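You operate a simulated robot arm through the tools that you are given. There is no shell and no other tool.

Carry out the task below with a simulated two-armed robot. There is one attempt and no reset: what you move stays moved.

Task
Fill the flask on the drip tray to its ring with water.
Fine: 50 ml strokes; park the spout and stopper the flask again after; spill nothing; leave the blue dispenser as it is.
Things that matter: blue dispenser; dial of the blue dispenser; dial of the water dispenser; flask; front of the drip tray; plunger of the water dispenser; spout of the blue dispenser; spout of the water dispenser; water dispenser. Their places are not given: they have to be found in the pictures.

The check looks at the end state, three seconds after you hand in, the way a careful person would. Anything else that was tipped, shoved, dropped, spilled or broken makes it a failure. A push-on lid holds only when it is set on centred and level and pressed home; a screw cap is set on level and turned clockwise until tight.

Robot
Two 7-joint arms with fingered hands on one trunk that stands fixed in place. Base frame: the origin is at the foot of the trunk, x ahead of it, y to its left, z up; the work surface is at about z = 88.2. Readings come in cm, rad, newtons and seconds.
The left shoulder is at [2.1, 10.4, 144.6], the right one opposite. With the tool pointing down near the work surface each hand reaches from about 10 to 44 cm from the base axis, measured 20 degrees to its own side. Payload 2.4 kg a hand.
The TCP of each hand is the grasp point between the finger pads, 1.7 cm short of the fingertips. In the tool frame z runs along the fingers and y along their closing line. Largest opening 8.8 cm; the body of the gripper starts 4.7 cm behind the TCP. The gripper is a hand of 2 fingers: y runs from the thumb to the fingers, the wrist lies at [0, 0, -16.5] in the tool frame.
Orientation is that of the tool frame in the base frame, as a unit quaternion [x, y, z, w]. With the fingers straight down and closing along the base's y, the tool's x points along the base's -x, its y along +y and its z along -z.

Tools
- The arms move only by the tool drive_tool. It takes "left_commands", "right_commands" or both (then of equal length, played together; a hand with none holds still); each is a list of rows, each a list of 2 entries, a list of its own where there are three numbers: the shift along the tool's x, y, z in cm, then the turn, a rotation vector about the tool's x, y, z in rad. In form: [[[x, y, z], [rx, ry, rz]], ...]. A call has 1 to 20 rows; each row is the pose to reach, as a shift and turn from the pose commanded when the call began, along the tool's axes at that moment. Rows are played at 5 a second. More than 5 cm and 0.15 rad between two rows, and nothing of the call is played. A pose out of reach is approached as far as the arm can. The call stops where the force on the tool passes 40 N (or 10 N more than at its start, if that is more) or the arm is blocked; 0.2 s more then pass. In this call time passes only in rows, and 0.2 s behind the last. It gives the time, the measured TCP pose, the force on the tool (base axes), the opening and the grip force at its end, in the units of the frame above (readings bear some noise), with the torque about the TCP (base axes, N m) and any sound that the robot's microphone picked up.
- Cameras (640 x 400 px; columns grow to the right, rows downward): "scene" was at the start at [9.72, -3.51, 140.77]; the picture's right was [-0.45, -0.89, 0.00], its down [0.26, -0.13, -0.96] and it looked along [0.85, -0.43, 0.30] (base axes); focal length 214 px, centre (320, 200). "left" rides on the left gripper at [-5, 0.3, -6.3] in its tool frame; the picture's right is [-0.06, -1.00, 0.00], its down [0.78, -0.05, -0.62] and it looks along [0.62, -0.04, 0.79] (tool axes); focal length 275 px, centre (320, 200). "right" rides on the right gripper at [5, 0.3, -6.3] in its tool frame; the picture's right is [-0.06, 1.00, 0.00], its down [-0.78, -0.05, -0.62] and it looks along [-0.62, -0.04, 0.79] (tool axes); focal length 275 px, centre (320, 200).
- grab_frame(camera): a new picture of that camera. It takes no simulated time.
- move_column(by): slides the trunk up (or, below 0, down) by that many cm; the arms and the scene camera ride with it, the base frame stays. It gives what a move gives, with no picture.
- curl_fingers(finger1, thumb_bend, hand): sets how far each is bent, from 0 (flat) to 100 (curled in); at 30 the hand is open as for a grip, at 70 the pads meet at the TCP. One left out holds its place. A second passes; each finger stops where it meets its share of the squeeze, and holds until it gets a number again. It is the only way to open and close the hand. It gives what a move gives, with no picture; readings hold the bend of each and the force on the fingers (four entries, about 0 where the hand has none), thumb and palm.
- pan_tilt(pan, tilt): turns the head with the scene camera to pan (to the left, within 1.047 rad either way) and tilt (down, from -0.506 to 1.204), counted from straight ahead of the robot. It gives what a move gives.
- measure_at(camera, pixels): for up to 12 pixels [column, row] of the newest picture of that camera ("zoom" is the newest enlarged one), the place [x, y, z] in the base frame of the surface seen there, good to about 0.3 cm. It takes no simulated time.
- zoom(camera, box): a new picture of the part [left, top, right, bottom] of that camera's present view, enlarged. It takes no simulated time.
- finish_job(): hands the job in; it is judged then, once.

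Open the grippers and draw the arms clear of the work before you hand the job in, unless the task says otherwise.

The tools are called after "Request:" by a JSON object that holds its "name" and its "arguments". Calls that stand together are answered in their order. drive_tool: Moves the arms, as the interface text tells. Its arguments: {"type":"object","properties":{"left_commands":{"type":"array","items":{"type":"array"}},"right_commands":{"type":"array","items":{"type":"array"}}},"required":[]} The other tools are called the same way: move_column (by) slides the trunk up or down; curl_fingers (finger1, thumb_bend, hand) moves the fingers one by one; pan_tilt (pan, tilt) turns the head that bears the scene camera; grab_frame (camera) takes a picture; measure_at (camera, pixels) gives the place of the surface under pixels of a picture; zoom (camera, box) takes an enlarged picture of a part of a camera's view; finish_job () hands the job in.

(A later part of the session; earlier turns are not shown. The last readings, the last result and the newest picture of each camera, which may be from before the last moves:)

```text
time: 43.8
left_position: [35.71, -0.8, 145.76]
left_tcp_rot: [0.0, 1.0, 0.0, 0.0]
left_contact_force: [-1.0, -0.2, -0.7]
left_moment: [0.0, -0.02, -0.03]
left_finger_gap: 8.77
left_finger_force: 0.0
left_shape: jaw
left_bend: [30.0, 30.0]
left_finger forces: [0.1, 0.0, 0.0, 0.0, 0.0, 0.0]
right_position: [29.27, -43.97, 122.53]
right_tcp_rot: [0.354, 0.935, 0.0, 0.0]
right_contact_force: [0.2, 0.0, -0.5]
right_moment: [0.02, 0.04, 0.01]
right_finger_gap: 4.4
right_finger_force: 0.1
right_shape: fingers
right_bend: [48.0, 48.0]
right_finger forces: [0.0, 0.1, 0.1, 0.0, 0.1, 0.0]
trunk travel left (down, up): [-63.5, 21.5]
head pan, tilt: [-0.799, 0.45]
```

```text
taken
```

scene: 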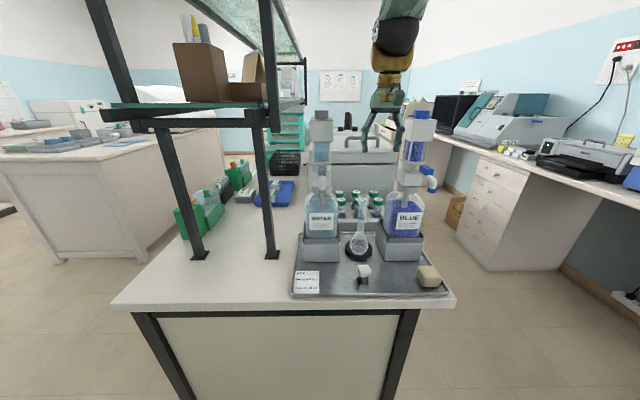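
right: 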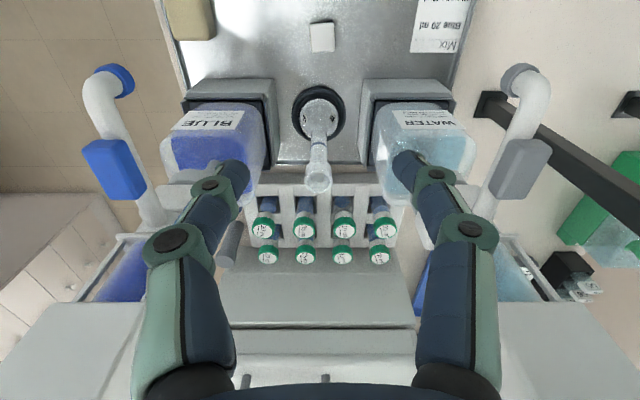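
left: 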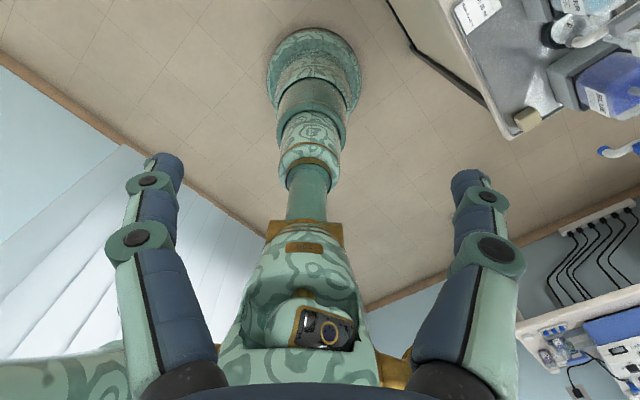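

The water spout is at right: sleeve at (515,168), tip at (522,75). I measure those.

Request:
{"name": "measure_at", "arguments": {"camera": "right", "pixels": [[515, 168], [505, 168], [530, 168], [525, 145], [500, 195], [530, 100], [522, 75], [505, 85], [320, 38], [318, 180], [318, 150], [115, 170]]}}

Request:
{"name": "zoom", "arguments": {"camera": "right", "box": [440, 40, 600, 240]}}

```text
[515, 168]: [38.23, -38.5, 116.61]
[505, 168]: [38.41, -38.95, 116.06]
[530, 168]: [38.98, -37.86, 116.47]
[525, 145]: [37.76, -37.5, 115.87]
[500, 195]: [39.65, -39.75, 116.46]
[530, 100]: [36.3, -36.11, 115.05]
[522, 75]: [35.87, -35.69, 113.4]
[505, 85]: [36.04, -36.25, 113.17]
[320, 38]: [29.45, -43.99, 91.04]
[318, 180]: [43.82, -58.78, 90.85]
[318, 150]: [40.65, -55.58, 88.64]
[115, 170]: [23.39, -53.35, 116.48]
```

```text
2.00 times, centred on (520, 140) of right
```

zoom: 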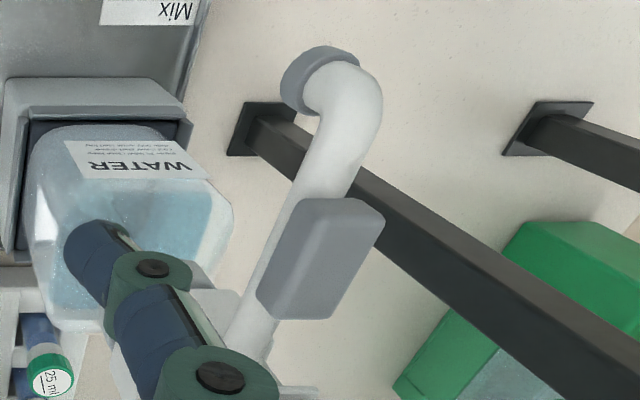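

The sleeve's centre is near (38.7,-38.3,116.5). I move the hand above it at z≈124, squared up with the spout.

Request:
{"name": "drive_tool", "arguments": {"right_commands": [[[0, 2.5, -1.5], [0, 0, 0.03]], [[-1, 5.5, -1.5], [0, 0, 0.06]], [[-2.2, 8.5, -1.5], [0, 0, 0.06]], [[-3.32, 10.82, -1.5], [0, 0, 0.06]], [[-3.32, 10.82, -1.5], [0, 0, 0.06]]]}}

Request:
{"name": "grab_frame", "arguments": {"camera": "right"}}

Request:
{"name": "zoom", "arguments": {"camera": "scene", "box": [280, 60, 400, 220]}}

```text
time: 45.0
left_position: [35.52, -0.7, 145.74]
left_tcp_rot: [0.0, 1.0, 0.0, -0.001]
left_contact_force: [-1.3, 0.7, -1.1]
left_moment: [-0.01, 0.01, -0.04]
left_finger_gap: 8.79
left_finger_force: 0.1
left_shape: jaw
left_bend: [30.0, 30.0]
left_finger forces: [0.0, 0.1, 0.0, 0.1, 0.0, 0.0]
right_position: [38.84, -37.85, 124.0]
right_tcp_rot: [0.381, 0.925, -0.001, 0.001]
right_contact_force: [-0.4, -0.9, 0.2]
right_moment: [0.04, -0.02, 0.04]
right_finger_gap: 4.41
right_finger_force: 0.0
right_shape: fingers
right_bend: [48.0, 48.0]
right_finger forces: [0.0, 0.0, 0.1, 0.1, 0.0, 0.0]
trunk travel left (down, up): [-63.5, 21.5]
head pan, tilt: [-0.799, 0.45]
```

```text
taken
```

right: 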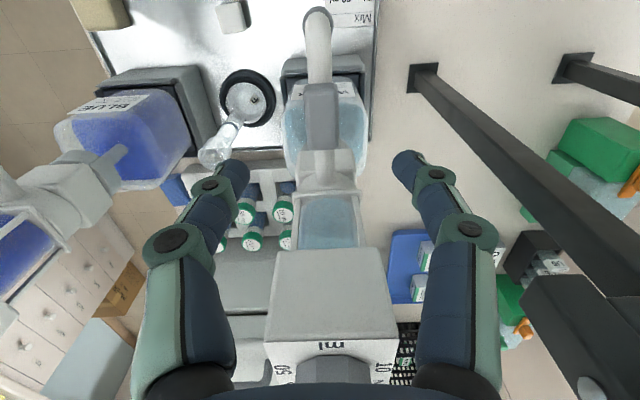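

```text
2.50 times, centred on (340, 140) of scene
```

zoom: 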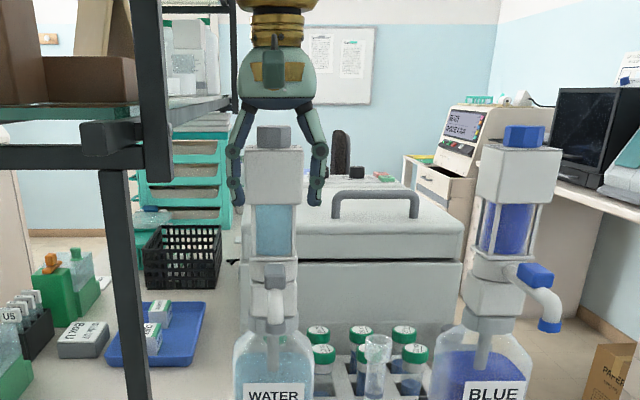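

The sleeve is centred between the fingers (column 321). I descend 7.3 cm to straddle it.

Request:
{"name": "drive_tool", "arguments": {"right_commands": [[[0, 0, 2.5], [0, 0, 0]], [[0, 0, 5], [0, 0, 0]], [[0, 0, 6.5], [0, 0, 0]], [[0, 0, 7.3], [0, 0, 0]], [[0, 0, 7.3], [0, 0, 0]]]}}

Request:
{"name": "grab_frame", "arguments": {"camera": "right"}}

Request:
{"name": "zoom", "arguments": {"camera": "scene", "box": [280, 60, 400, 220]}}

```text
time: 46.2
left_position: [35.68, -0.69, 145.67]
left_tcp_rot: [0.0, 1.0, 0.0, 0.0]
left_contact_force: [-0.3, 0.2, 0.1]
left_moment: [0.02, 0.03, 0.02]
left_finger_gap: 8.79
left_finger_force: 0.1
left_shape: jaw
left_bend: [30.0, 30.0]
left_finger forces: [0.0, 0.0, 0.1, 0.0, 0.1, 0.1]
right_position: [38.97, -37.88, 116.73]
right_tcp_rot: [0.382, 0.924, 0.0, 0.0]
right_contact_force: [-0.8, 0.9, -0.2]
right_moment: [-0.01, -0.02, 0.04]
right_finger_gap: 4.42
right_finger_force: 0.0
right_shape: fingers
right_bend: [48.0, 48.0]
right_finger forces: [0.0, 0.1, 0.0, 0.0, 0.0, 0.0]
trunk travel left (down, up): [-63.5, 21.5]
head pan, tilt: [-0.799, 0.45]
```

```text
taken
```

right: 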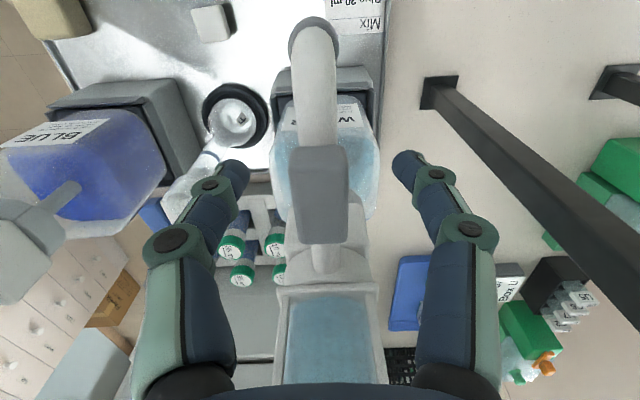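

```text
2.50 times, centred on (340, 140) of scene
```

zoom: 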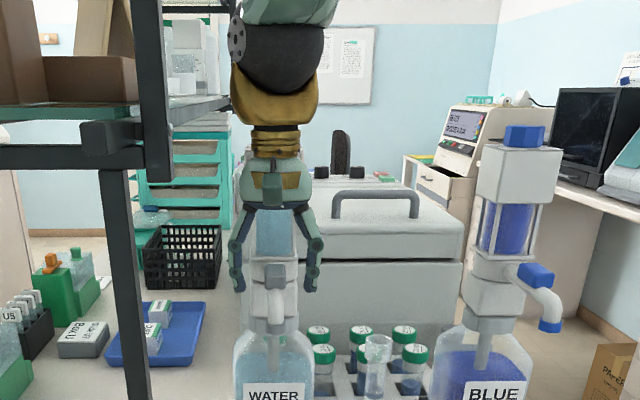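

Fingers straddle the sleeve. I close lightly on it.

Request:
{"name": "curl_fingers", "arguments": {"hand": "right", "finger1": 63, "thumb_bend": 63}}

Request:
{"name": "grab_frame", "arguments": {"camera": "right"}}

```text
time: 47.2
left_position: [35.64, -0.77, 145.77]
left_tcp_rot: [0.0, 1.0, 0.0, 0.0]
left_contact_force: [-0.3, -0.2, 0.3]
left_moment: [0.01, 0.01, 0.01]
left_finger_gap: 8.78
left_finger_force: 0.1
left_shape: jaw
left_bend: [30.0, 30.0]
left_finger forces: [0.1, 0.1, 0.0, 0.1, 0.1, 0.1]
right_position: [39.03, -37.95, 116.72]
right_tcp_rot: [0.382, 0.924, 0.0, 0.0]
right_contact_force: [-0.1, -0.6, 0.4]
right_moment: [-0.03, 0.0, 0.0]
right_finger_gap: 1.28
right_finger_force: 0.4
right_shape: fingers
right_bend: [62.0, 62.0]
right_finger forces: [0.3, 0.1, 0.0, 0.1, 0.5, 0.1]
trunk travel left (down, up): [-63.5, 21.5]
head pan, tilt: [-0.799, 0.45]
```

```text
taken
```

right: 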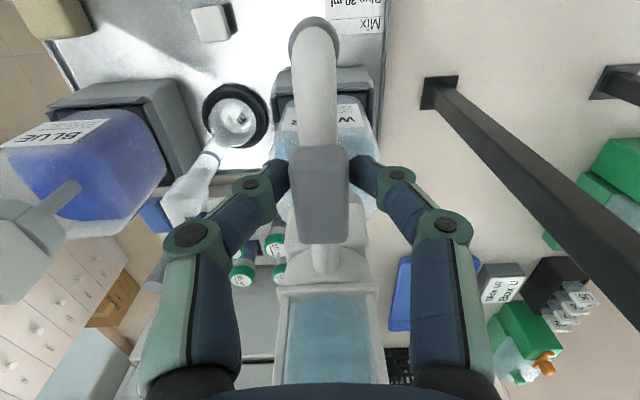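

Contact is light and even (0.4 N). I swing the spout counter-clockwise about the axis (radius 7.58) by 0.3 rad first, and check that it follows.

Request:
{"name": "drive_tool", "arguments": {"right_commands": [[[-0.04, -0.76, 0], [0, 0, -0.1]], [[-0.15, -1.51, 0], [0, 0, -0.2]], [[-0.34, -2.24, 0], [0, 0, -0.3]]]}}

Request:
{"name": "grab_frame", "arguments": {"camera": "right"}}

Request:
{"name": "zoom", "arguments": {"camera": "scene", "box": [280, 60, 400, 260]}}

```text
time: 48.0
left_position: [35.66, -0.8, 145.74]
left_tcp_rot: [0.0, 1.0, 0.0, 0.0]
left_contact_force: [0.5, 0.2, 0.2]
left_moment: [-0.01, 0.03, 0.03]
left_finger_gap: 8.78
left_finger_force: 0.1
left_shape: jaw
left_bend: [30.0, 30.0]
left_finger forces: [0.0, 0.0, 0.0, 0.0, 0.0, 0.0]
right_position: [37.5, -40.06, 116.96]
right_tcp_rot: [0.239, 0.971, 0.0, 0.0]
right_contact_force: [0.0, 0.0, -0.3]
right_moment: [0.0, -0.02, 0.0]
right_finger_gap: 1.27
right_finger_force: 0.5
right_shape: fingers
right_bend: [62.0, 63.0]
right_finger forces: [0.3, 0.0, 0.1, 0.0, 0.3, 0.0]
trunk travel left (down, up): [-63.5, 21.5]
head pan, tilt: [-0.799, 0.45]
```

```text
taken
```

right: 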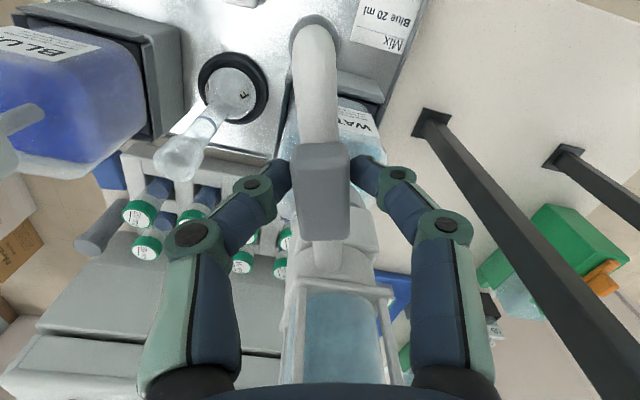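

```text
2.00 times, centred on (340, 160) of scene
```

zoom: 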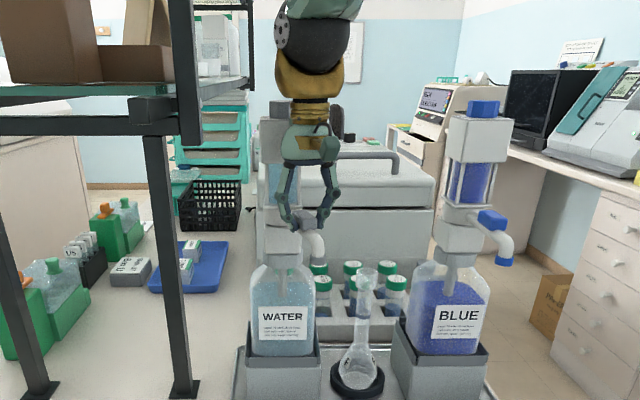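

The spout follows the hand without force. I continue the arc by another 1.04 rad and then inspect before the last part.

Request:
{"name": "drive_tool", "arguments": {"right_commands": [[[-0.064, -0.983, 0], [0, 0, -0.13]], [[-0.255, -1.949, 0], [0, 0, -0.26]], [[-0.569, -2.882, 0], [0, 0, -0.39]], [[-1.002, -3.766, 0], [0, 0, -0.52]], [[-1.546, -4.587, 0], [0, 0, -0.65]], [[-2.191, -5.331, 0], [0, 0, -0.78]], [[-2.928, -5.984, 0], [0, 0, -0.91]], [[-3.743, -6.537, 0], [0, 0, -1.04]], [[-3.743, -6.537, 0], [0, 0, -1.04]]]}}

Request:
{"name": "grab_frame", "arguments": {"camera": "right"}}

Request:
{"name": "zoom", "arguments": {"camera": "scene", "box": [280, 60, 400, 260]}}

```text
time: 50.0
left_position: [35.81, -0.76, 145.72]
left_tcp_rot: [-0.001, 1.0, 0.0, -0.001]
left_contact_force: [-0.3, 0.5, 0.9]
left_moment: [0.0, 0.0, -0.01]
left_finger_gap: 8.76
left_finger_force: 0.0
left_shape: jaw
left_bend: [30.0, 30.0]
left_finger forces: [0.1, 0.1, 0.0, 0.1, 0.0, 0.1]
right_position: [37.91, -47.4, 116.86]
right_tcp_rot: [-0.276, 0.961, 0.001, 0.0]
right_contact_force: [1.0, 0.4, 0.1]
right_moment: [0.02, 0.01, 0.04]
right_finger_gap: 1.23
right_finger_force: 0.6
right_shape: fingers
right_bend: [62.0, 63.0]
right_finger forces: [0.5, 0.1, 0.1, 0.0, 0.5, 0.1]
trunk travel left (down, up): [-63.5, 21.5]
head pan, tilt: [-0.799, 0.45]
```

```text
taken
```

right: 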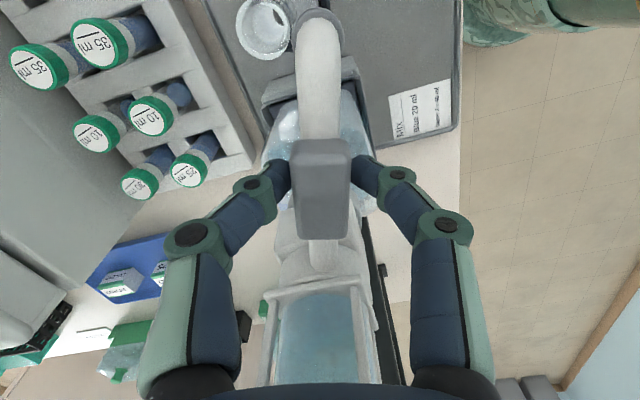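

```text
2.00 times, centred on (340, 160) of scene
```

zoom: 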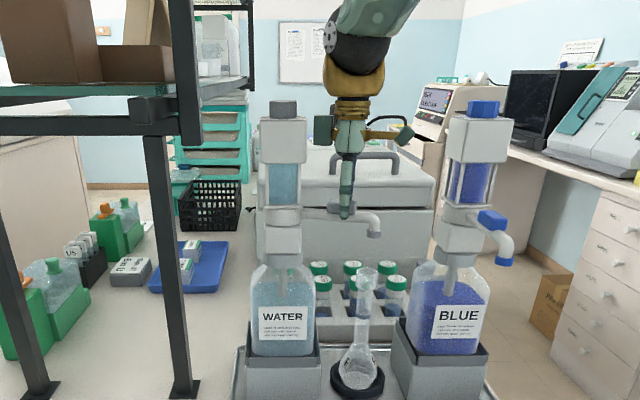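

The spout is nearly over the flask mouth (mouth at (265,28), spout end at (320,25) in the hand view). I swing the remaining 0.215 rad.

Request:
{"name": "drive_tool", "arguments": {"right_commands": [[[-0.05, -0.87, 0], [0, 0, -0.115]], [[-0.175, -1.617, 0], [0, 0, -0.215]], [[-0.175, -1.617, 0], [0, 0, -0.215]]]}}

Request:
{"name": "grab_frame", "arguments": {"camera": "right"}}

Request:
{"name": "zoom", "arguments": {"camera": "scene", "box": [330, 130, 410, 240]}}

```text
time: 50.8
left_position: [35.55, -0.63, 145.8]
left_tcp_rot: [0.001, 1.0, 0.0, 0.0]
left_contact_force: [-0.1, -0.2, 0.1]
left_moment: [-0.01, 0.01, 0.02]
left_finger_gap: 8.79
left_finger_force: 0.1
left_shape: jaw
left_bend: [30.0, 30.0]
left_finger forces: [0.0, 0.0, 0.0, 0.0, 0.0, 0.0]
right_position: [38.77, -48.53, 116.77]
right_tcp_rot: [-0.353, 0.935, 0.0, -0.001]
right_contact_force: [-0.4, -1.5, -0.7]
right_moment: [0.01, -0.02, -0.02]
right_finger_gap: 1.23
right_finger_force: 0.2
right_shape: fingers
right_bend: [62.0, 62.0]
right_finger forces: [0.4, 0.0, 0.0, 0.1, 0.6, 0.1]
right hand out of reach, approached as far as the arm can: row 2, 3
trunk travel left (down, up): [-63.5, 21.5]
head pan, tilt: [-0.799, 0.45]
```

```text
taken
```

right: 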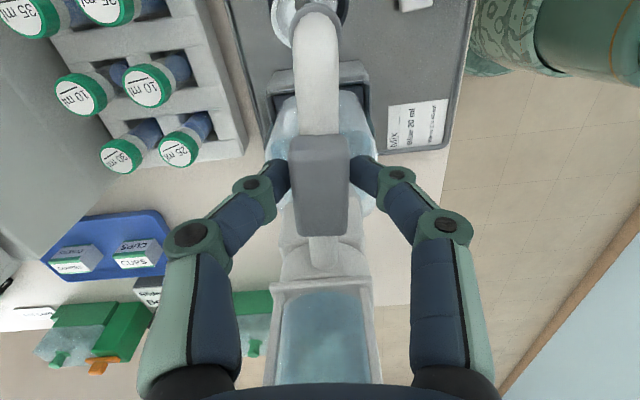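

```text
3.64 times, centred on (370, 185) of scene
```

zoom: 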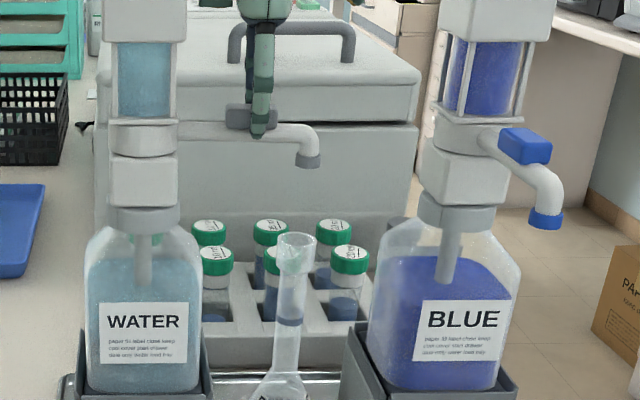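

The hand reached the edge of its reach at ~86°. I measure the spout tip and the flask mouth to see the remaining offset.

Request:
{"name": "zoom", "arguments": {"camera": "scene", "box": [345, 155, 385, 215]}}

Request:
{"name": "measure_at", "arguments": {"camera": "scene", "pixels": [[366, 175], [366, 172], [364, 168], [358, 166], [363, 195], [361, 195], [364, 194], [362, 205], [358, 196], [369, 196]]}}

Request:
{"name": "measure_at", "arguments": {"camera": "right", "pixels": [[315, 15], [300, 20], [330, 20], [316, 50], [280, 15], [275, 40], [285, 5], [345, 10], [318, 185]]}}

```text
6.67 times, centred on (365, 185) of scene
```

zoom: 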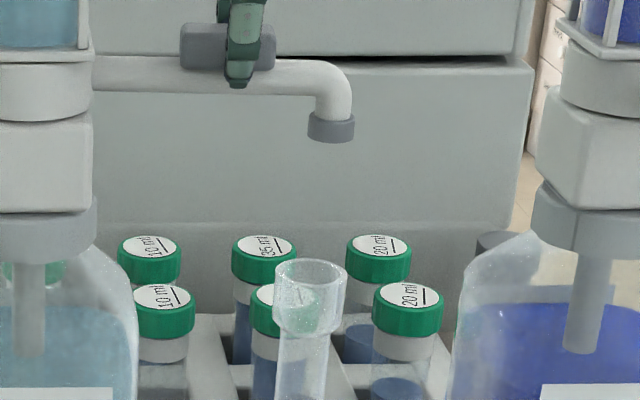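

```text
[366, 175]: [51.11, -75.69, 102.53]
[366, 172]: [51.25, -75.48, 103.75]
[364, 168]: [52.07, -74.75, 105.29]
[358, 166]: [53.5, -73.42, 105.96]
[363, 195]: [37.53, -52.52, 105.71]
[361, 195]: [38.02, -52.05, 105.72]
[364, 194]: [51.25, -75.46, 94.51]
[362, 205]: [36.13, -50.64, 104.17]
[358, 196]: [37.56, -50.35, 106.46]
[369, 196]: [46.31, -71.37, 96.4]
```

```text
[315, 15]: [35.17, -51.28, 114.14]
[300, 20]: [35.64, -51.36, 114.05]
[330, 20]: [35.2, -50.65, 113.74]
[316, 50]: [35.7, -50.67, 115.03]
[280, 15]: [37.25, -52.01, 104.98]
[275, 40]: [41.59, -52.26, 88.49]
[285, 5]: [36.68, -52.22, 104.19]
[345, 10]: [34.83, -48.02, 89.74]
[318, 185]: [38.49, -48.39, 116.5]
```

I measure on the newest zoomed picture directly: spout tip at (331,130), mouth rim at (311,275).

Request:
{"name": "measure_at", "arguments": {"camera": "zoom", "pixels": [[331, 130], [315, 130], [348, 130], [331, 120], [331, 75], [250, 76], [150, 74], [280, 275], [340, 275], [311, 290], [311, 262], [311, 320]]}}

```text
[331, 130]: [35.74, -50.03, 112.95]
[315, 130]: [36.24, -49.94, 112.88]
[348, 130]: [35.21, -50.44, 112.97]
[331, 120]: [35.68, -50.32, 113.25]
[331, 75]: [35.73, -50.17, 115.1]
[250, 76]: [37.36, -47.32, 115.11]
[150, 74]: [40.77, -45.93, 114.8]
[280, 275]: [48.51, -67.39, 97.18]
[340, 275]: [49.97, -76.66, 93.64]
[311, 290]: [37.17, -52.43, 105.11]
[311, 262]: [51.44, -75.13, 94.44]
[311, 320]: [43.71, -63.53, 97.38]
```

Spout tip centre ≈ (35.9,-50.6), mouth ≈ (36.4,-51.1): about 3° more is needed. I try a pure shift along the arc without further yaw.

Request:
{"name": "drive_tool", "arguments": {"right_commands": [[[0, -0.2, 0], [0, 0, 0.0]], [[-0.02, -0.4, 0], [0, 0, 0.0]], [[-0.02, -0.4, 0], [0, 0, 0.0]]]}}

Request:
{"name": "grab_frame", "arguments": {"camera": "scene"}}

Request:
{"name": "zoom", "arguments": {"camera": "scene", "box": [345, 155, 385, 215]}}

```text
time: 51.6
left_position: [35.73, -0.88, 145.82]
left_tcp_rot: [0.0, 1.0, 0.0, 0.0]
left_contact_force: [0.1, -0.1, 0.1]
left_moment: [0.0, 0.0, -0.01]
left_finger_gap: 8.78
left_finger_force: 0.0
left_shape: jaw
left_bend: [30.0, 30.0]
left_finger forces: [0.0, 0.1, 0.0, 0.0, 0.1, 0.0]
right_position: [38.93, -48.55, 116.9]
right_tcp_rot: [-0.353, 0.936, -0.003, 0.001]
right_contact_force: [0.2, -1.5, -0.4]
right_moment: [-0.01, 0.0, -0.02]
right_finger_gap: 1.25
right_finger_force: 0.6
right_shape: fingers
right_bend: [62.0, 62.0]
right_finger forces: [0.3, 0.0, 0.0, 0.1, 0.5, 0.0]
trunk travel left (down, up): [-63.5, 21.5]
head pan, tilt: [-0.799, 0.45]
```

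```text
taken
```

scene: 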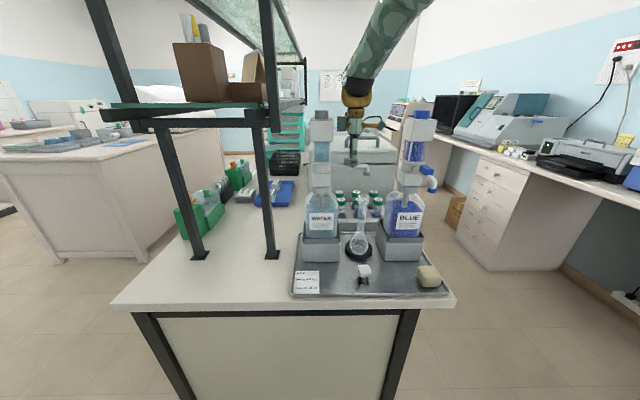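

```text
6.67 times, centred on (365, 185) of scene
```

zoom: 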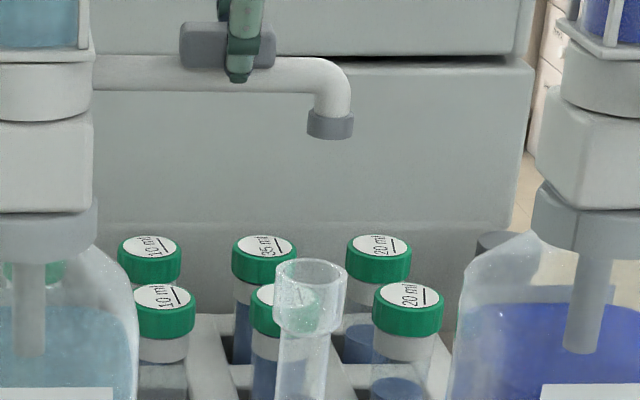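

The lateral offset in this view is now small after allowing for perspective. I open the fingers and rise to check the alignment from above.

Request:
{"name": "curl_fingers", "arguments": {"hand": "right", "finger1": 50, "thumb_bend": 50}}

Request:
{"name": "drive_tool", "arguments": {"right_commands": [[[0, 0, -2], [0, 0, 0]], [[0, 0, -5], [0, 0, 0]], [[0, 0, -9], [0, 0, 0]], [[0, 0, -13], [0, 0, 0]], [[0, 0, -13], [0, 0, 0]]]}}

Request:
{"name": "grab_frame", "arguments": {"camera": "right"}}

Request:
{"name": "grab_frame", "arguments": {"camera": "scene"}}

```text
time: 52.6
left_position: [35.69, -0.67, 145.75]
left_tcp_rot: [0.0, 1.0, 0.001, 0.0]
left_contact_force: [0.5, -0.2, -0.7]
left_moment: [-0.02, 0.0, 0.01]
left_finger_gap: 8.77
left_finger_force: 0.0
left_shape: jaw
left_bend: [30.0, 30.0]
left_finger forces: [0.0, 0.0, 0.0, 0.0, 0.0, 0.1]
right_position: [38.88, -48.47, 116.88]
right_tcp_rot: [-0.352, 0.936, -0.002, 0.001]
right_contact_force: [0.2, 0.6, 0.8]
right_moment: [-0.02, 0.0, 0.01]
right_finger_gap: 3.87
right_finger_force: 0.1
right_shape: fingers
right_bend: [50.0, 50.0]
right_finger forces: [0.0, 0.0, 0.0, 0.0, 0.0, 0.0]
trunk travel left (down, up): [-63.5, 21.5]
head pan, tilt: [-0.799, 0.45]
```

```text
time: 53.8
left_position: [35.75, -0.76, 145.74]
left_tcp_rot: [0.0, 1.0, 0.0, 0.0]
left_contact_force: [-0.1, -0.4, 0.4]
left_moment: [-0.02, 0.01, -0.03]
left_finger_gap: 8.77
left_finger_force: 0.1
left_shape: jaw
left_bend: [30.0, 30.0]
left_finger forces: [0.1, 0.0, 0.1, 0.1, 0.1, 0.0]
right_position: [39.13, -48.63, 129.51]
right_tcp_rot: [-0.352, 0.936, 0.0, 0.0]
right_contact_force: [-1.0, 0.6, 0.7]
right_moment: [0.0, 0.01, 0.02]
right_finger_gap: 3.88
right_finger_force: 0.1
right_shape: fingers
right_bend: [50.0, 50.0]
right_finger forces: [0.0, 0.0, 0.0, 0.0, 0.1, 0.1]
trunk travel left (down, up): [-63.5, 21.5]
head pan, tilt: [-0.799, 0.45]
```

```text
taken
```

right: 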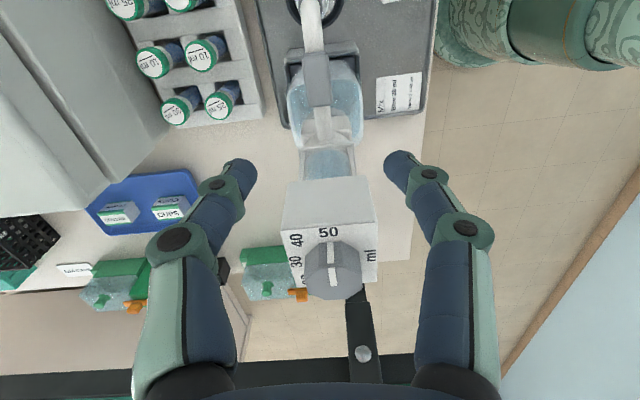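

```text
taken
```

scene: 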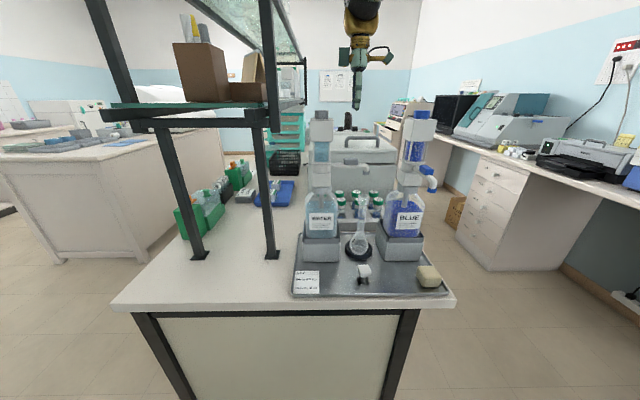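

The dial reads 50 from this side too. I turn the hand back to face the tray and hover in front of the flask to view tip and mouth from above.

Request:
{"name": "drive_tool", "arguments": {"right_commands": [[[0.4, 0.4, -0.5], [0, 0, 0.137]], [[0.8, 0.8, -1], [0, 0, 0.274]], [[1.2, 1.2, -1.5], [0, 0, 0.411]], [[1.6, 1.6, -2], [0, 0, 0.548]], [[2.0, 2.0, -2.5], [0, 0, 0.685]], [[2.4, 2.4, -2.5], [0, 0, 0.822]], [[2.8, 2.8, -2.5], [0, 0, 0.959]], [[3.2, 3.2, -2.5], [0, 0, 1.096]], [[3.5, 3.6, -2.5], [0, 0, 1.233]], [[3.8, 4.15, -2.5], [0, 0, 1.37]], [[3.8, 4.15, -2.5], [0, 0, 1.506]], [[3.8, 4.15, -2.5], [0, 0, 1.506]]]}}

Request:
{"name": "grab_frame", "arguments": {"camera": "right"}}

Request:
{"name": "zoom", "arguments": {"camera": "right", "box": [270, 50, 390, 150]}}

```text
time: 56.4
left_position: [35.69, -0.72, 145.68]
left_tcp_rot: [0.0, 1.0, 0.0, 0.0]
left_contact_force: [-0.4, -0.8, 0.1]
left_moment: [0.0, 0.0, -0.01]
left_finger_gap: 8.78
left_finger_force: 0.1
left_shape: jaw
left_bend: [30.0, 30.0]
left_finger forces: [0.0, 0.0, 0.0, 0.0, 0.0, 0.0]
right_position: [33.36, -48.19, 132.23]
right_tcp_rot: [0.383, 0.924, 0.0, 0.0]
right_contact_force: [0.3, 0.6, 0.1]
right_moment: [-0.04, 0.02, 0.01]
right_finger_gap: 3.87
right_finger_force: 0.1
right_shape: fingers
right_bend: [50.0, 50.0]
right_finger forces: [0.0, 0.1, 0.1, 0.1, 0.0, 0.0]
trunk travel left (down, up): [-63.5, 21.5]
head pan, tilt: [-0.799, 0.45]
```

```text
taken
```

right: 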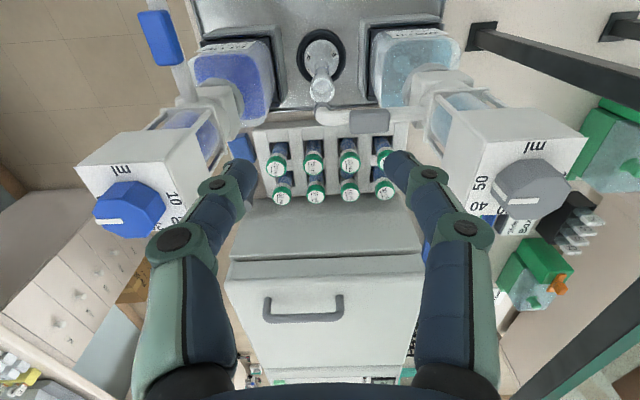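

```text
4.00 times, centred on (330, 100) of right
```

zoom: 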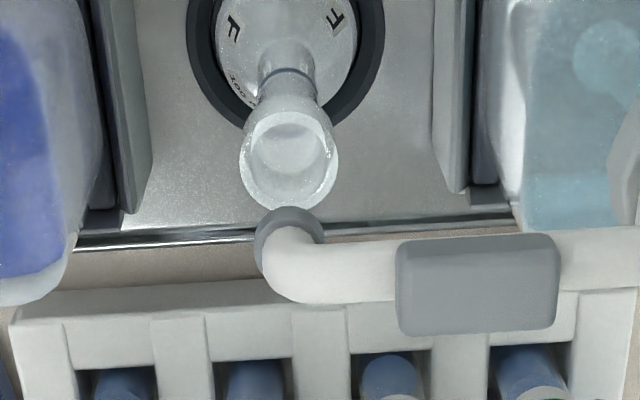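

The spout end and the flask mouth are both visible here. I measure tip ring and mouth rim points on this zoom.

Request:
{"name": "measure_at", "arguments": {"camera": "zoom", "pixels": [[288, 215], [258, 235], [322, 232], [290, 260], [243, 160], [336, 155], [290, 112], [290, 203], [270, 117], [310, 200], [350, 270], [480, 285]]}}

```text
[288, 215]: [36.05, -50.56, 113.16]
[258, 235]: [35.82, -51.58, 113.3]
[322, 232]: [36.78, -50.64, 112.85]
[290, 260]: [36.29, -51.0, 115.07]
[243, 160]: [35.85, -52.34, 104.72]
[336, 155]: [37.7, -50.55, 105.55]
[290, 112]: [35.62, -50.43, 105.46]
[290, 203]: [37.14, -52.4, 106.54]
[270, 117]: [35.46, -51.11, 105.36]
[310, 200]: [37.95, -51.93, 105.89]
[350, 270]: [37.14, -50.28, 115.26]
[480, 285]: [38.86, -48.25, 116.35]
```

Perspective check puts the tip within ~0.1 cm of the mouth centre, so the spout is over the flask. I raise the trunk 5 cm and move the hand over the plunger head at (44.4,-43.3).

Request:
{"name": "move_column", "arguments": {"by": 5}}

Request:
{"name": "drive_tool", "arguments": {"right_commands": [[[-0.5, 2.5, 0], [0, 0, 0]], [[-1.5, 5, 0], [0, 0, 0]], [[-3, 8, 0], [0, 0, 0]], [[-4.34, 11.27, 0], [0, 0, 0]], [[-4.34, 11.27, 0], [0, 0, 0]]]}}

Request:
{"name": "curl_fingers", "arguments": {"hand": "right", "finger1": 39, "thumb_bend": 39}}

Request:
{"name": "grab_frame", "arguments": {"camera": "right"}}

```text
time: 57.3
left_position: [35.66, -0.76, 150.65]
left_tcp_rot: [0.0, 1.0, 0.0, -0.001]
left_contact_force: [0.4, 0.0, -0.3]
left_moment: [0.05, 0.01, 0.01]
left_finger_gap: 8.8
left_finger_force: 0.1
left_shape: jaw
left_bend: [30.0, 30.0]
left_finger forces: [0.0, 0.1, 0.1, 0.1, 0.1, 0.1]
right_position: [33.53, -48.21, 137.33]
right_tcp_rot: [0.383, 0.924, 0.0, 0.0]
right_contact_force: [0.5, 0.8, -0.1]
right_moment: [-0.02, -0.01, 0.0]
right_finger_gap: 3.88
right_finger_force: 0.0
right_shape: fingers
right_bend: [50.0, 50.0]
right_finger forces: [0.0, 0.0, 0.1, 0.0, 0.0, 0.0]
trunk travel left (down, up): [-68.5, 16.5]
head pan, tilt: [-0.799, 0.45]
```

```text
time: 58.5
left_position: [35.6, -0.7, 150.73]
left_tcp_rot: [0.0, 1.0, 0.0, 0.001]
left_contact_force: [-0.6, -0.5, 0.4]
left_moment: [0.0, 0.0, 0.01]
left_finger_gap: 8.78
left_finger_force: 0.1
left_shape: jaw
left_bend: [30.0, 30.0]
left_finger forces: [0.1, 0.1, 0.0, 0.1, 0.0, 0.1]
right_position: [44.59, -43.3, 137.34]
right_tcp_rot: [0.382, 0.924, 0.001, 0.0]
right_contact_force: [-1.0, 0.3, -0.7]
right_moment: [-0.03, 0.01, 0.0]
right_finger_gap: 3.87
right_finger_force: 0.0
right_shape: fingers
right_bend: [50.0, 50.0]
right_finger forces: [0.1, 0.0, 0.0, 0.1, 0.0, 0.0]
trunk travel left (down, up): [-68.5, 16.5]
head pan, tilt: [-0.799, 0.45]
```

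```text
time: 59.5
left_position: [35.65, -0.67, 150.82]
left_tcp_rot: [0.0, 1.0, 0.0, -0.001]
left_contact_force: [0.8, -0.3, 0.4]
left_moment: [0.02, -0.01, 0.0]
left_finger_gap: 8.8
left_finger_force: 0.0
left_shape: jaw
left_bend: [30.0, 30.0]
left_finger forces: [0.1, 0.1, 0.0, 0.1, 0.1, 0.0]
right_position: [44.57, -43.31, 137.15]
right_tcp_rot: [0.383, 0.924, 0.001, 0.001]
right_contact_force: [0.0, 0.8, 0.6]
right_moment: [0.01, 0.01, 0.0]
right_finger_gap: 6.37
right_finger_force: 0.1
right_shape: fingers
right_bend: [39.0, 39.0]
right_finger forces: [0.0, 0.0, 0.0, 0.1, 0.1, 0.0]
trunk travel left (down, up): [-68.5, 16.5]
head pan, tilt: [-0.799, 0.45]
```

```text
taken
```

right: 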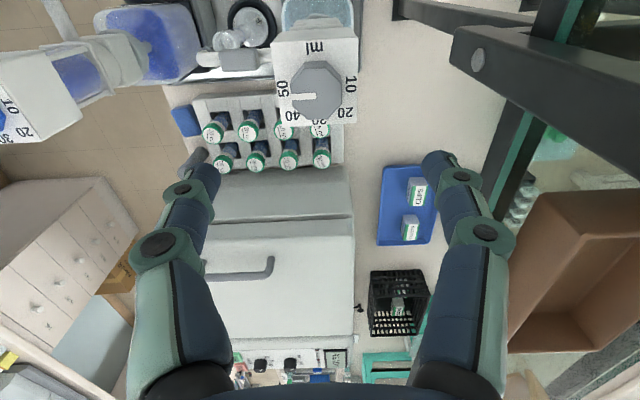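

The knob appears at (316,92), so the hand is ~0.2 cm off toward +y. I correct this and a 0.04 yaw, then lower to z≈124 so the fingers straddle the plunger head.

Request:
{"name": "drive_tool", "arguments": {"right_commands": [[[0, -0.2, 0], [0, 0, -0.04]], [[0, -0.2, 4], [0, 0, -0.04]], [[0, -0.2, 8], [0, 0, -0.04]], [[0, -0.2, 8], [0, 0, -0.04]]]}}

Request:
{"name": "grab_frame", "arguments": {"camera": "right"}}

Request:
{"name": "zoom", "arguments": {"camera": "scene", "box": [280, 60, 400, 180]}}

```text
time: 60.5
left_position: [35.67, -0.68, 150.65]
left_tcp_rot: [0.0, 1.0, 0.0, 0.0]
left_contact_force: [-0.8, -0.7, -0.1]
left_moment: [0.05, -0.04, 0.0]
left_finger_gap: 8.77
left_finger_force: 0.1
left_shape: jaw
left_bend: [30.0, 30.0]
left_finger forces: [0.0, 0.0, 0.1, 0.0, 0.0, 0.0]
right_position: [44.33, -43.43, 129.12]
right_tcp_rot: [0.364, 0.931, 0.0, 0.0]
right_contact_force: [-0.3, -0.3, 0.2]
right_moment: [-0.01, -0.02, -0.02]
right_finger_gap: 6.39
right_finger_force: 0.1
right_shape: fingers
right_bend: [39.0, 39.0]
right_finger forces: [0.1, 0.0, 0.0, 0.0, 0.0, 0.0]
trunk travel left (down, up): [-68.5, 16.5]
head pan, tilt: [-0.799, 0.45]
```

```text
taken
```

right: 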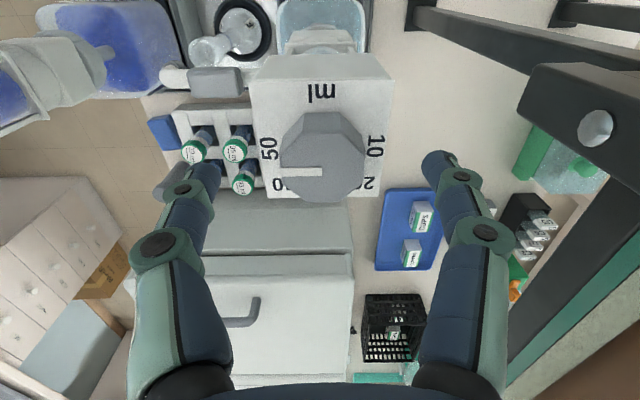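

```text
3.33 times, centred on (340, 120) of scene
```

zoom: 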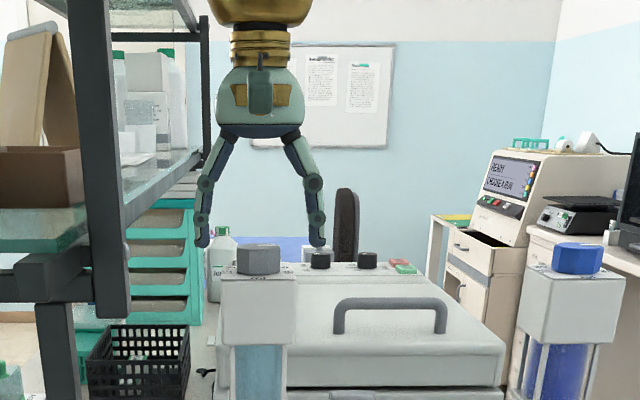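

The fingers are symmetric about the head (tips at 203 and 318, head 222–297 in the zoom). I descend 5.1 cm to z≈124.

Request:
{"name": "drive_tool", "arguments": {"right_commands": [[[0, 0, 2], [0, 0, 0]], [[0, 0, 4], [0, 0, 0]], [[0, 0, 5.1], [0, 0, 0]], [[0, 0, 5.1], [0, 0, 0]]]}}

Request:
{"name": "grab_frame", "arguments": {"camera": "right"}}

Request:
{"name": "zoom", "arguments": {"camera": "scene", "box": [280, 60, 400, 180]}}

```text
time: 61.5
left_position: [35.72, -0.72, 150.69]
left_tcp_rot: [0.0, 1.0, 0.0, -0.001]
left_contact_force: [-0.3, 0.9, 0.7]
left_moment: [-0.04, 0.0, -0.01]
left_finger_gap: 8.79
left_finger_force: 0.0
left_shape: jaw
left_bend: [30.0, 30.0]
left_finger forces: [0.0, 0.1, 0.0, 0.0, 0.0, 0.0]
right_position: [43.46, -43.69, 125.0]
right_tcp_rot: [0.364, 0.932, 0.0, 0.001]
right_contact_force: [1.7, -0.2, 0.7]
right_moment: [0.05, 0.02, -0.02]
right_finger_gap: 6.56
right_finger_force: 0.7
right_shape: fingers
right_bend: [38.0, 39.0]
right_finger forces: [0.7, 0.0, 0.0, 0.0, 0.0, 0.0]
right hand out of reach, approached as far as the arm can: row 2, 3, 4
trunk travel left (down, up): [-68.5, 16.5]
head pan, tilt: [-0.799, 0.45]
```

```text
taken
```

right: 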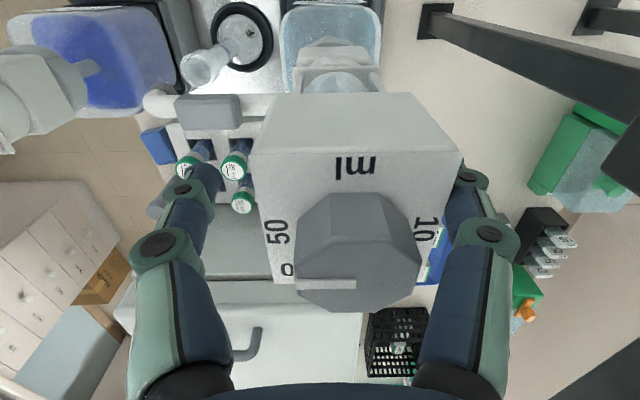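

```text
3.33 times, centred on (340, 120) of scene
```

zoom: 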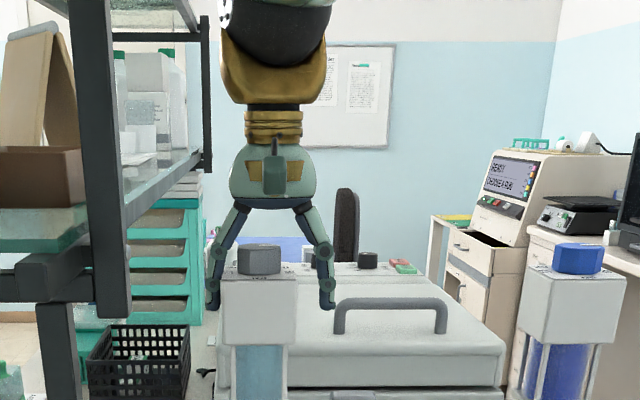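

The arm hit its reach limit and drifted to (43.5,-43.7,125), a finger touching the head lightly. I go back up, recentre, and lower the trunk 8 cm to regain reach.

Request:
{"name": "drive_tool", "arguments": {"right_commands": [[[0, -0.1, -1], [0, 0, 0]], [[0, 0, -4], [0, 0, 0]], [[-0.2, 0.4, -8], [0, 0, 0]], [[-0.42, 0.85, -12], [0, 0, 0]], [[-0.42, 0.85, -12], [0, 0, 0]]]}}

Request:
{"name": "move_column", "arguments": {"by": -8}}

Request:
{"name": "drive_tool", "arguments": {"right_commands": [[[0, 0, 0], [0, 0, 0]]]}}

Request:
{"name": "grab_frame", "arguments": {"camera": "right"}}

```text
time: 62.7
left_position: [35.7, -0.68, 150.74]
left_tcp_rot: [0.0, 1.0, 0.0, 0.0]
left_contact_force: [0.5, -0.4, -0.3]
left_moment: [-0.01, 0.02, 0.02]
left_finger_gap: 8.78
left_finger_force: 0.2
left_shape: jaw
left_bend: [30.0, 30.0]
left_finger forces: [0.0, 0.1, 0.0, 0.0, 0.1, 0.0]
right_position: [44.0, -43.42, 136.89]
right_tcp_rot: [0.364, 0.931, 0.0, 0.0]
right_contact_force: [0.0, 0.4, 0.2]
right_moment: [0.0, -0.02, 0.02]
right_finger_gap: 6.43
right_finger_force: 0.1
right_shape: fingers
right_bend: [39.0, 39.0]
right_finger forces: [0.0, 0.1, 0.1, 0.0, 0.1, 0.0]
trunk travel left (down, up): [-68.5, 16.5]
head pan, tilt: [-0.799, 0.45]
```

```text
time: 63.9
left_position: [35.69, -0.75, 142.64]
left_tcp_rot: [0.0, 1.0, 0.0, 0.0]
left_contact_force: [0.1, -0.1, -0.2]
left_moment: [-0.02, 0.03, 0.03]
left_finger_gap: 8.78
left_finger_force: 0.0
left_shape: jaw
left_bend: [30.0, 30.0]
left_finger forces: [0.0, 0.1, 0.0, 0.0, 0.1, 0.1]
right_position: [44.04, -43.25, 128.93]
right_tcp_rot: [0.364, 0.931, 0.0, 0.002]
right_contact_force: [1.3, -0.5, 0.5]
right_moment: [-0.01, 0.04, 0.0]
right_finger_gap: 6.41
right_finger_force: 0.0
right_shape: fingers
right_bend: [39.0, 39.0]
right_finger forces: [0.1, 0.1, 0.1, 0.1, 0.1, 0.0]
trunk travel left (down, up): [-60.5, 24.5]
head pan, tilt: [-0.799, 0.45]
```

```text
time: 64.3
left_position: [35.63, -0.6, 142.69]
left_tcp_rot: [-0.001, 1.0, 0.0, 0.0]
left_contact_force: [-0.9, 0.4, 0.0]
left_moment: [0.01, 0.01, 0.0]
left_finger_gap: 8.78
left_finger_force: 0.1
left_shape: jaw
left_bend: [30.0, 30.0]
left_finger forces: [0.0, 0.0, 0.0, 0.0, 0.1, 0.0]
right_position: [44.26, -43.29, 129.0]
right_tcp_rot: [0.364, 0.932, 0.001, 0.0]
right_contact_force: [1.1, 0.1, -0.5]
right_moment: [0.04, -0.04, 0.04]
right_finger_gap: 6.46
right_finger_force: 0.0
right_shape: fingers
right_bend: [39.0, 39.0]
right_finger forces: [0.0, 0.1, 0.1, 0.1, 0.1, 0.0]
trunk travel left (down, up): [-60.5, 24.5]
head pan, tilt: [-0.799, 0.45]
```

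```text
taken
```

right: 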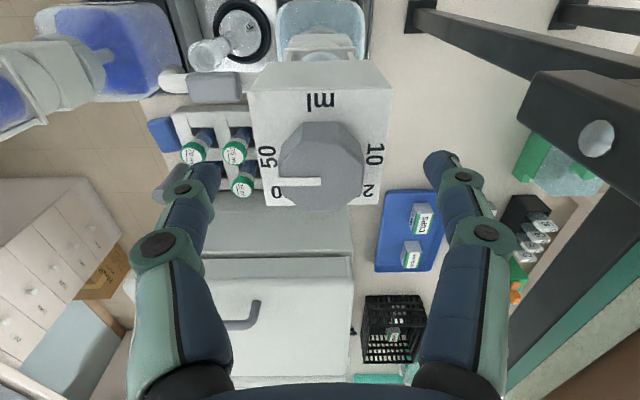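

Now centred (knob centre at (320,165)) with more reach. I descend to z≈124 again.

Request:
{"name": "drive_tool", "arguments": {"right_commands": [[[0, 0, 2], [0, 0, 0]], [[0, 0, 4], [0, 0, 0]], [[0, 0, 5], [0, 0, 0]], [[0, 0, 5], [0, 0, 0]]]}}

Request:
{"name": "grab_frame", "arguments": {"camera": "right"}}

Request:
{"name": "grab_frame", "arguments": {"camera": "scene"}}

Request:
{"name": "zoom", "arguments": {"camera": "scene", "box": [270, 20, 390, 140]}}

```text
time: 65.3
left_position: [35.71, -0.72, 142.76]
left_tcp_rot: [0.0, 1.0, 0.0, 0.0]
left_contact_force: [0.1, -0.5, -0.7]
left_moment: [-0.03, -0.02, -0.04]
left_finger_gap: 8.82
left_finger_force: 0.0
left_shape: jaw
left_bend: [30.0, 30.0]
left_finger forces: [0.0, 0.0, 0.0, 0.0, 0.0, 0.0]
right_position: [44.09, -43.36, 123.9]
right_tcp_rot: [0.364, 0.932, 0.0, 0.0]
right_contact_force: [0.2, 0.7, -1.0]
right_moment: [0.0, 0.02, 0.04]
right_finger_gap: 6.45
right_finger_force: 0.1
right_shape: fingers
right_bend: [39.0, 39.0]
right_finger forces: [0.0, 0.1, 0.0, 0.0, 0.0, 0.1]
trunk travel left (down, up): [-60.5, 24.5]
head pan, tilt: [-0.799, 0.45]
```

```text
taken
```

right: 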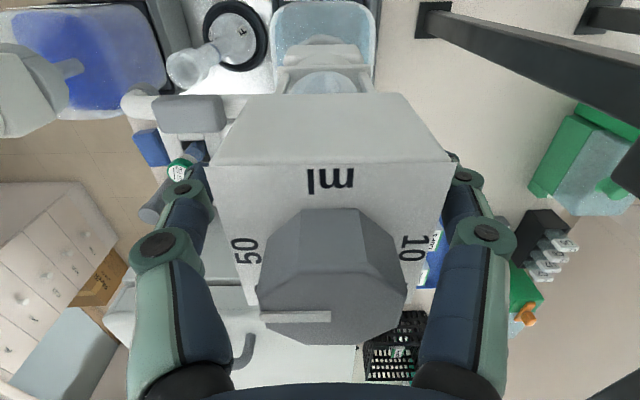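

```text
taken
```

scene: 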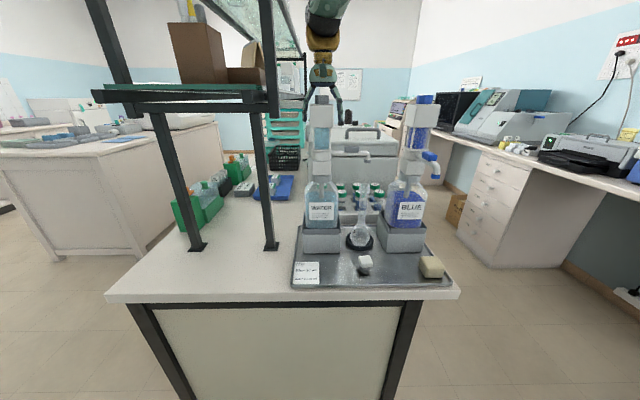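

```text
3.33 times, centred on (330, 80) of scene
```

zoom: 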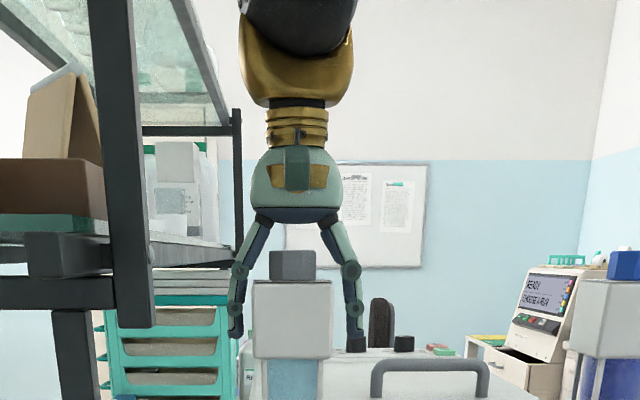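

The head is centred between the fingers. I close to make contact, then look at the forces.

Request:
{"name": "curl_fingers", "arguments": {"hand": "right", "finger1": 51, "thumb_bend": 51}}

Request:
{"name": "curl_fingers", "arguments": {"hand": "right", "finger1": 60, "thumb_bend": 60}}

Request:
{"name": "grab_frame", "arguments": {"camera": "right"}}

```text
time: 66.3
left_position: [35.68, -0.7, 142.77]
left_tcp_rot: [0.0, 1.0, 0.0, 0.0]
left_contact_force: [-0.4, 0.7, 0.0]
left_moment: [-0.02, 0.03, 0.01]
left_finger_gap: 8.79
left_finger_force: 0.0
left_shape: jaw
left_bend: [30.0, 30.0]
left_finger forces: [0.0, 0.0, 0.1, 0.0, 0.0, 0.0]
right_position: [44.17, -43.36, 123.89]
right_tcp_rot: [0.363, 0.932, 0.0, 0.0]
right_contact_force: [1.3, 0.4, 0.0]
right_moment: [0.01, -0.02, 0.0]
right_finger_gap: 4.52
right_finger_force: 1.5
right_shape: fingers
right_bend: [46.0, 50.0]
right_finger forces: [2.1, 0.1, 0.0, 0.0, 1.1, 0.0]
trunk travel left (down, up): [-60.5, 24.5]
head pan, tilt: [-0.799, 0.45]
```

```text
time: 67.3
left_position: [35.73, -0.83, 142.82]
left_tcp_rot: [0.0, 1.0, -0.001, 0.0]
left_contact_force: [0.6, -2.1, -0.6]
left_moment: [0.02, 0.0, 0.04]
left_finger_gap: 8.78
left_finger_force: 0.0
left_shape: jaw
left_bend: [30.0, 30.0]
left_finger forces: [0.0, 0.0, 0.1, 0.1, 0.0, 0.0]
right_position: [44.06, -43.48, 123.96]
right_tcp_rot: [0.364, 0.931, -0.001, 0.0]
right_contact_force: [-0.8, -0.5, 0.8]
right_moment: [0.0, 0.02, 0.02]
right_finger_gap: 4.36
right_finger_force: 5.9
right_shape: fingers
right_bend: [47.0, 54.0]
right_finger forces: [5.4, 0.0, 0.1, 0.0, 6.3, 0.1]
trunk travel left (down, up): [-60.5, 24.5]
head pan, tilt: [-0.799, 0.45]
```

```text
taken
```

right: 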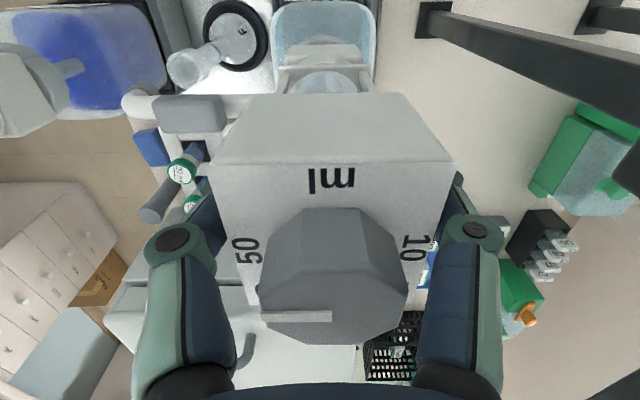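

Grip is even at ~6 N. I lift the plunger a little (1 cm) and check force and picture.

Request:
{"name": "drive_tool", "arguments": {"right_commands": [[[0, 0, -0.3], [0, 0, 0]], [[0, 0, -0.6], [0, 0, 0]], [[0, 0, -1], [0, 0, 0]]]}}

Request:
{"name": "zoom", "arguments": {"camera": "scene", "box": [280, 70, 400, 190]}}

```text
time: 68.1
left_position: [35.83, -0.8, 142.78]
left_tcp_rot: [0.001, 1.0, 0.0, 0.0]
left_contact_force: [0.5, 0.1, -0.2]
left_moment: [0.02, -0.02, -0.03]
left_finger_gap: 8.78
left_finger_force: 0.0
left_shape: jaw
left_bend: [30.0, 30.0]
left_finger forces: [0.0, 0.0, 0.0, 0.0, 0.0, 0.0]
right_position: [44.1, -43.45, 124.87]
right_tcp_rot: [0.364, 0.932, 0.001, -0.001]
right_contact_force: [-0.1, 0.6, -0.6]
right_moment: [0.0, -0.02, 0.01]
right_finger_gap: 4.36
right_finger_force: 5.9
right_shape: fingers
right_bend: [47.0, 54.0]
right_finger forces: [5.6, 0.0, 0.1, 0.1, 5.8, 0.0]
trunk travel left (down, up): [-60.5, 24.5]
head pan, tilt: [-0.799, 0.45]
```

```text
3.33 times, centred on (340, 130) of scene
```

zoom: 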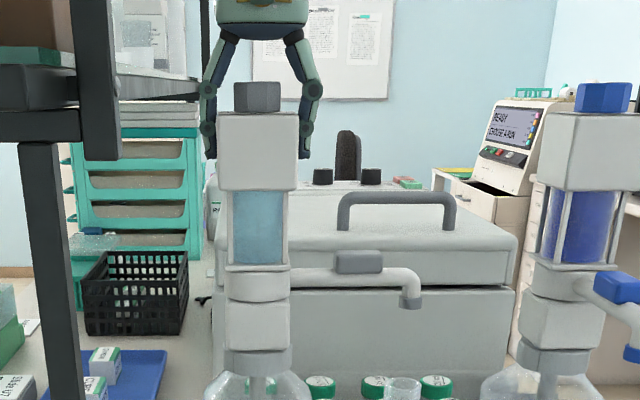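

The force is small; I check with the hand camera whether the head rises with the hand.

Request:
{"name": "grab_frame", "arguments": {"camera": "right"}}

Request:
{"name": "measure_at", "arguments": {"camera": "zoom", "pixels": [[257, 118], [257, 180], [240, 130], [590, 118], [585, 180], [257, 230], [256, 265]]}}

```text
taken
```

right: 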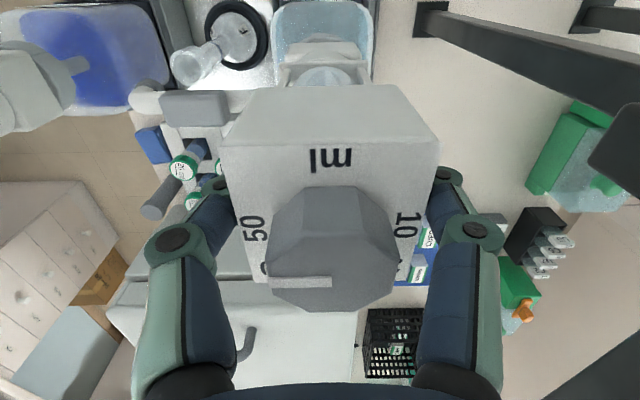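

```text
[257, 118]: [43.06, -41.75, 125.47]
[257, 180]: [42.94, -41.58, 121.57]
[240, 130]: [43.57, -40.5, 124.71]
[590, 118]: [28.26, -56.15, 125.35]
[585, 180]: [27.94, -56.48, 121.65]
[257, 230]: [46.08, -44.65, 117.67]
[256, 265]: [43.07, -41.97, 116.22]
```

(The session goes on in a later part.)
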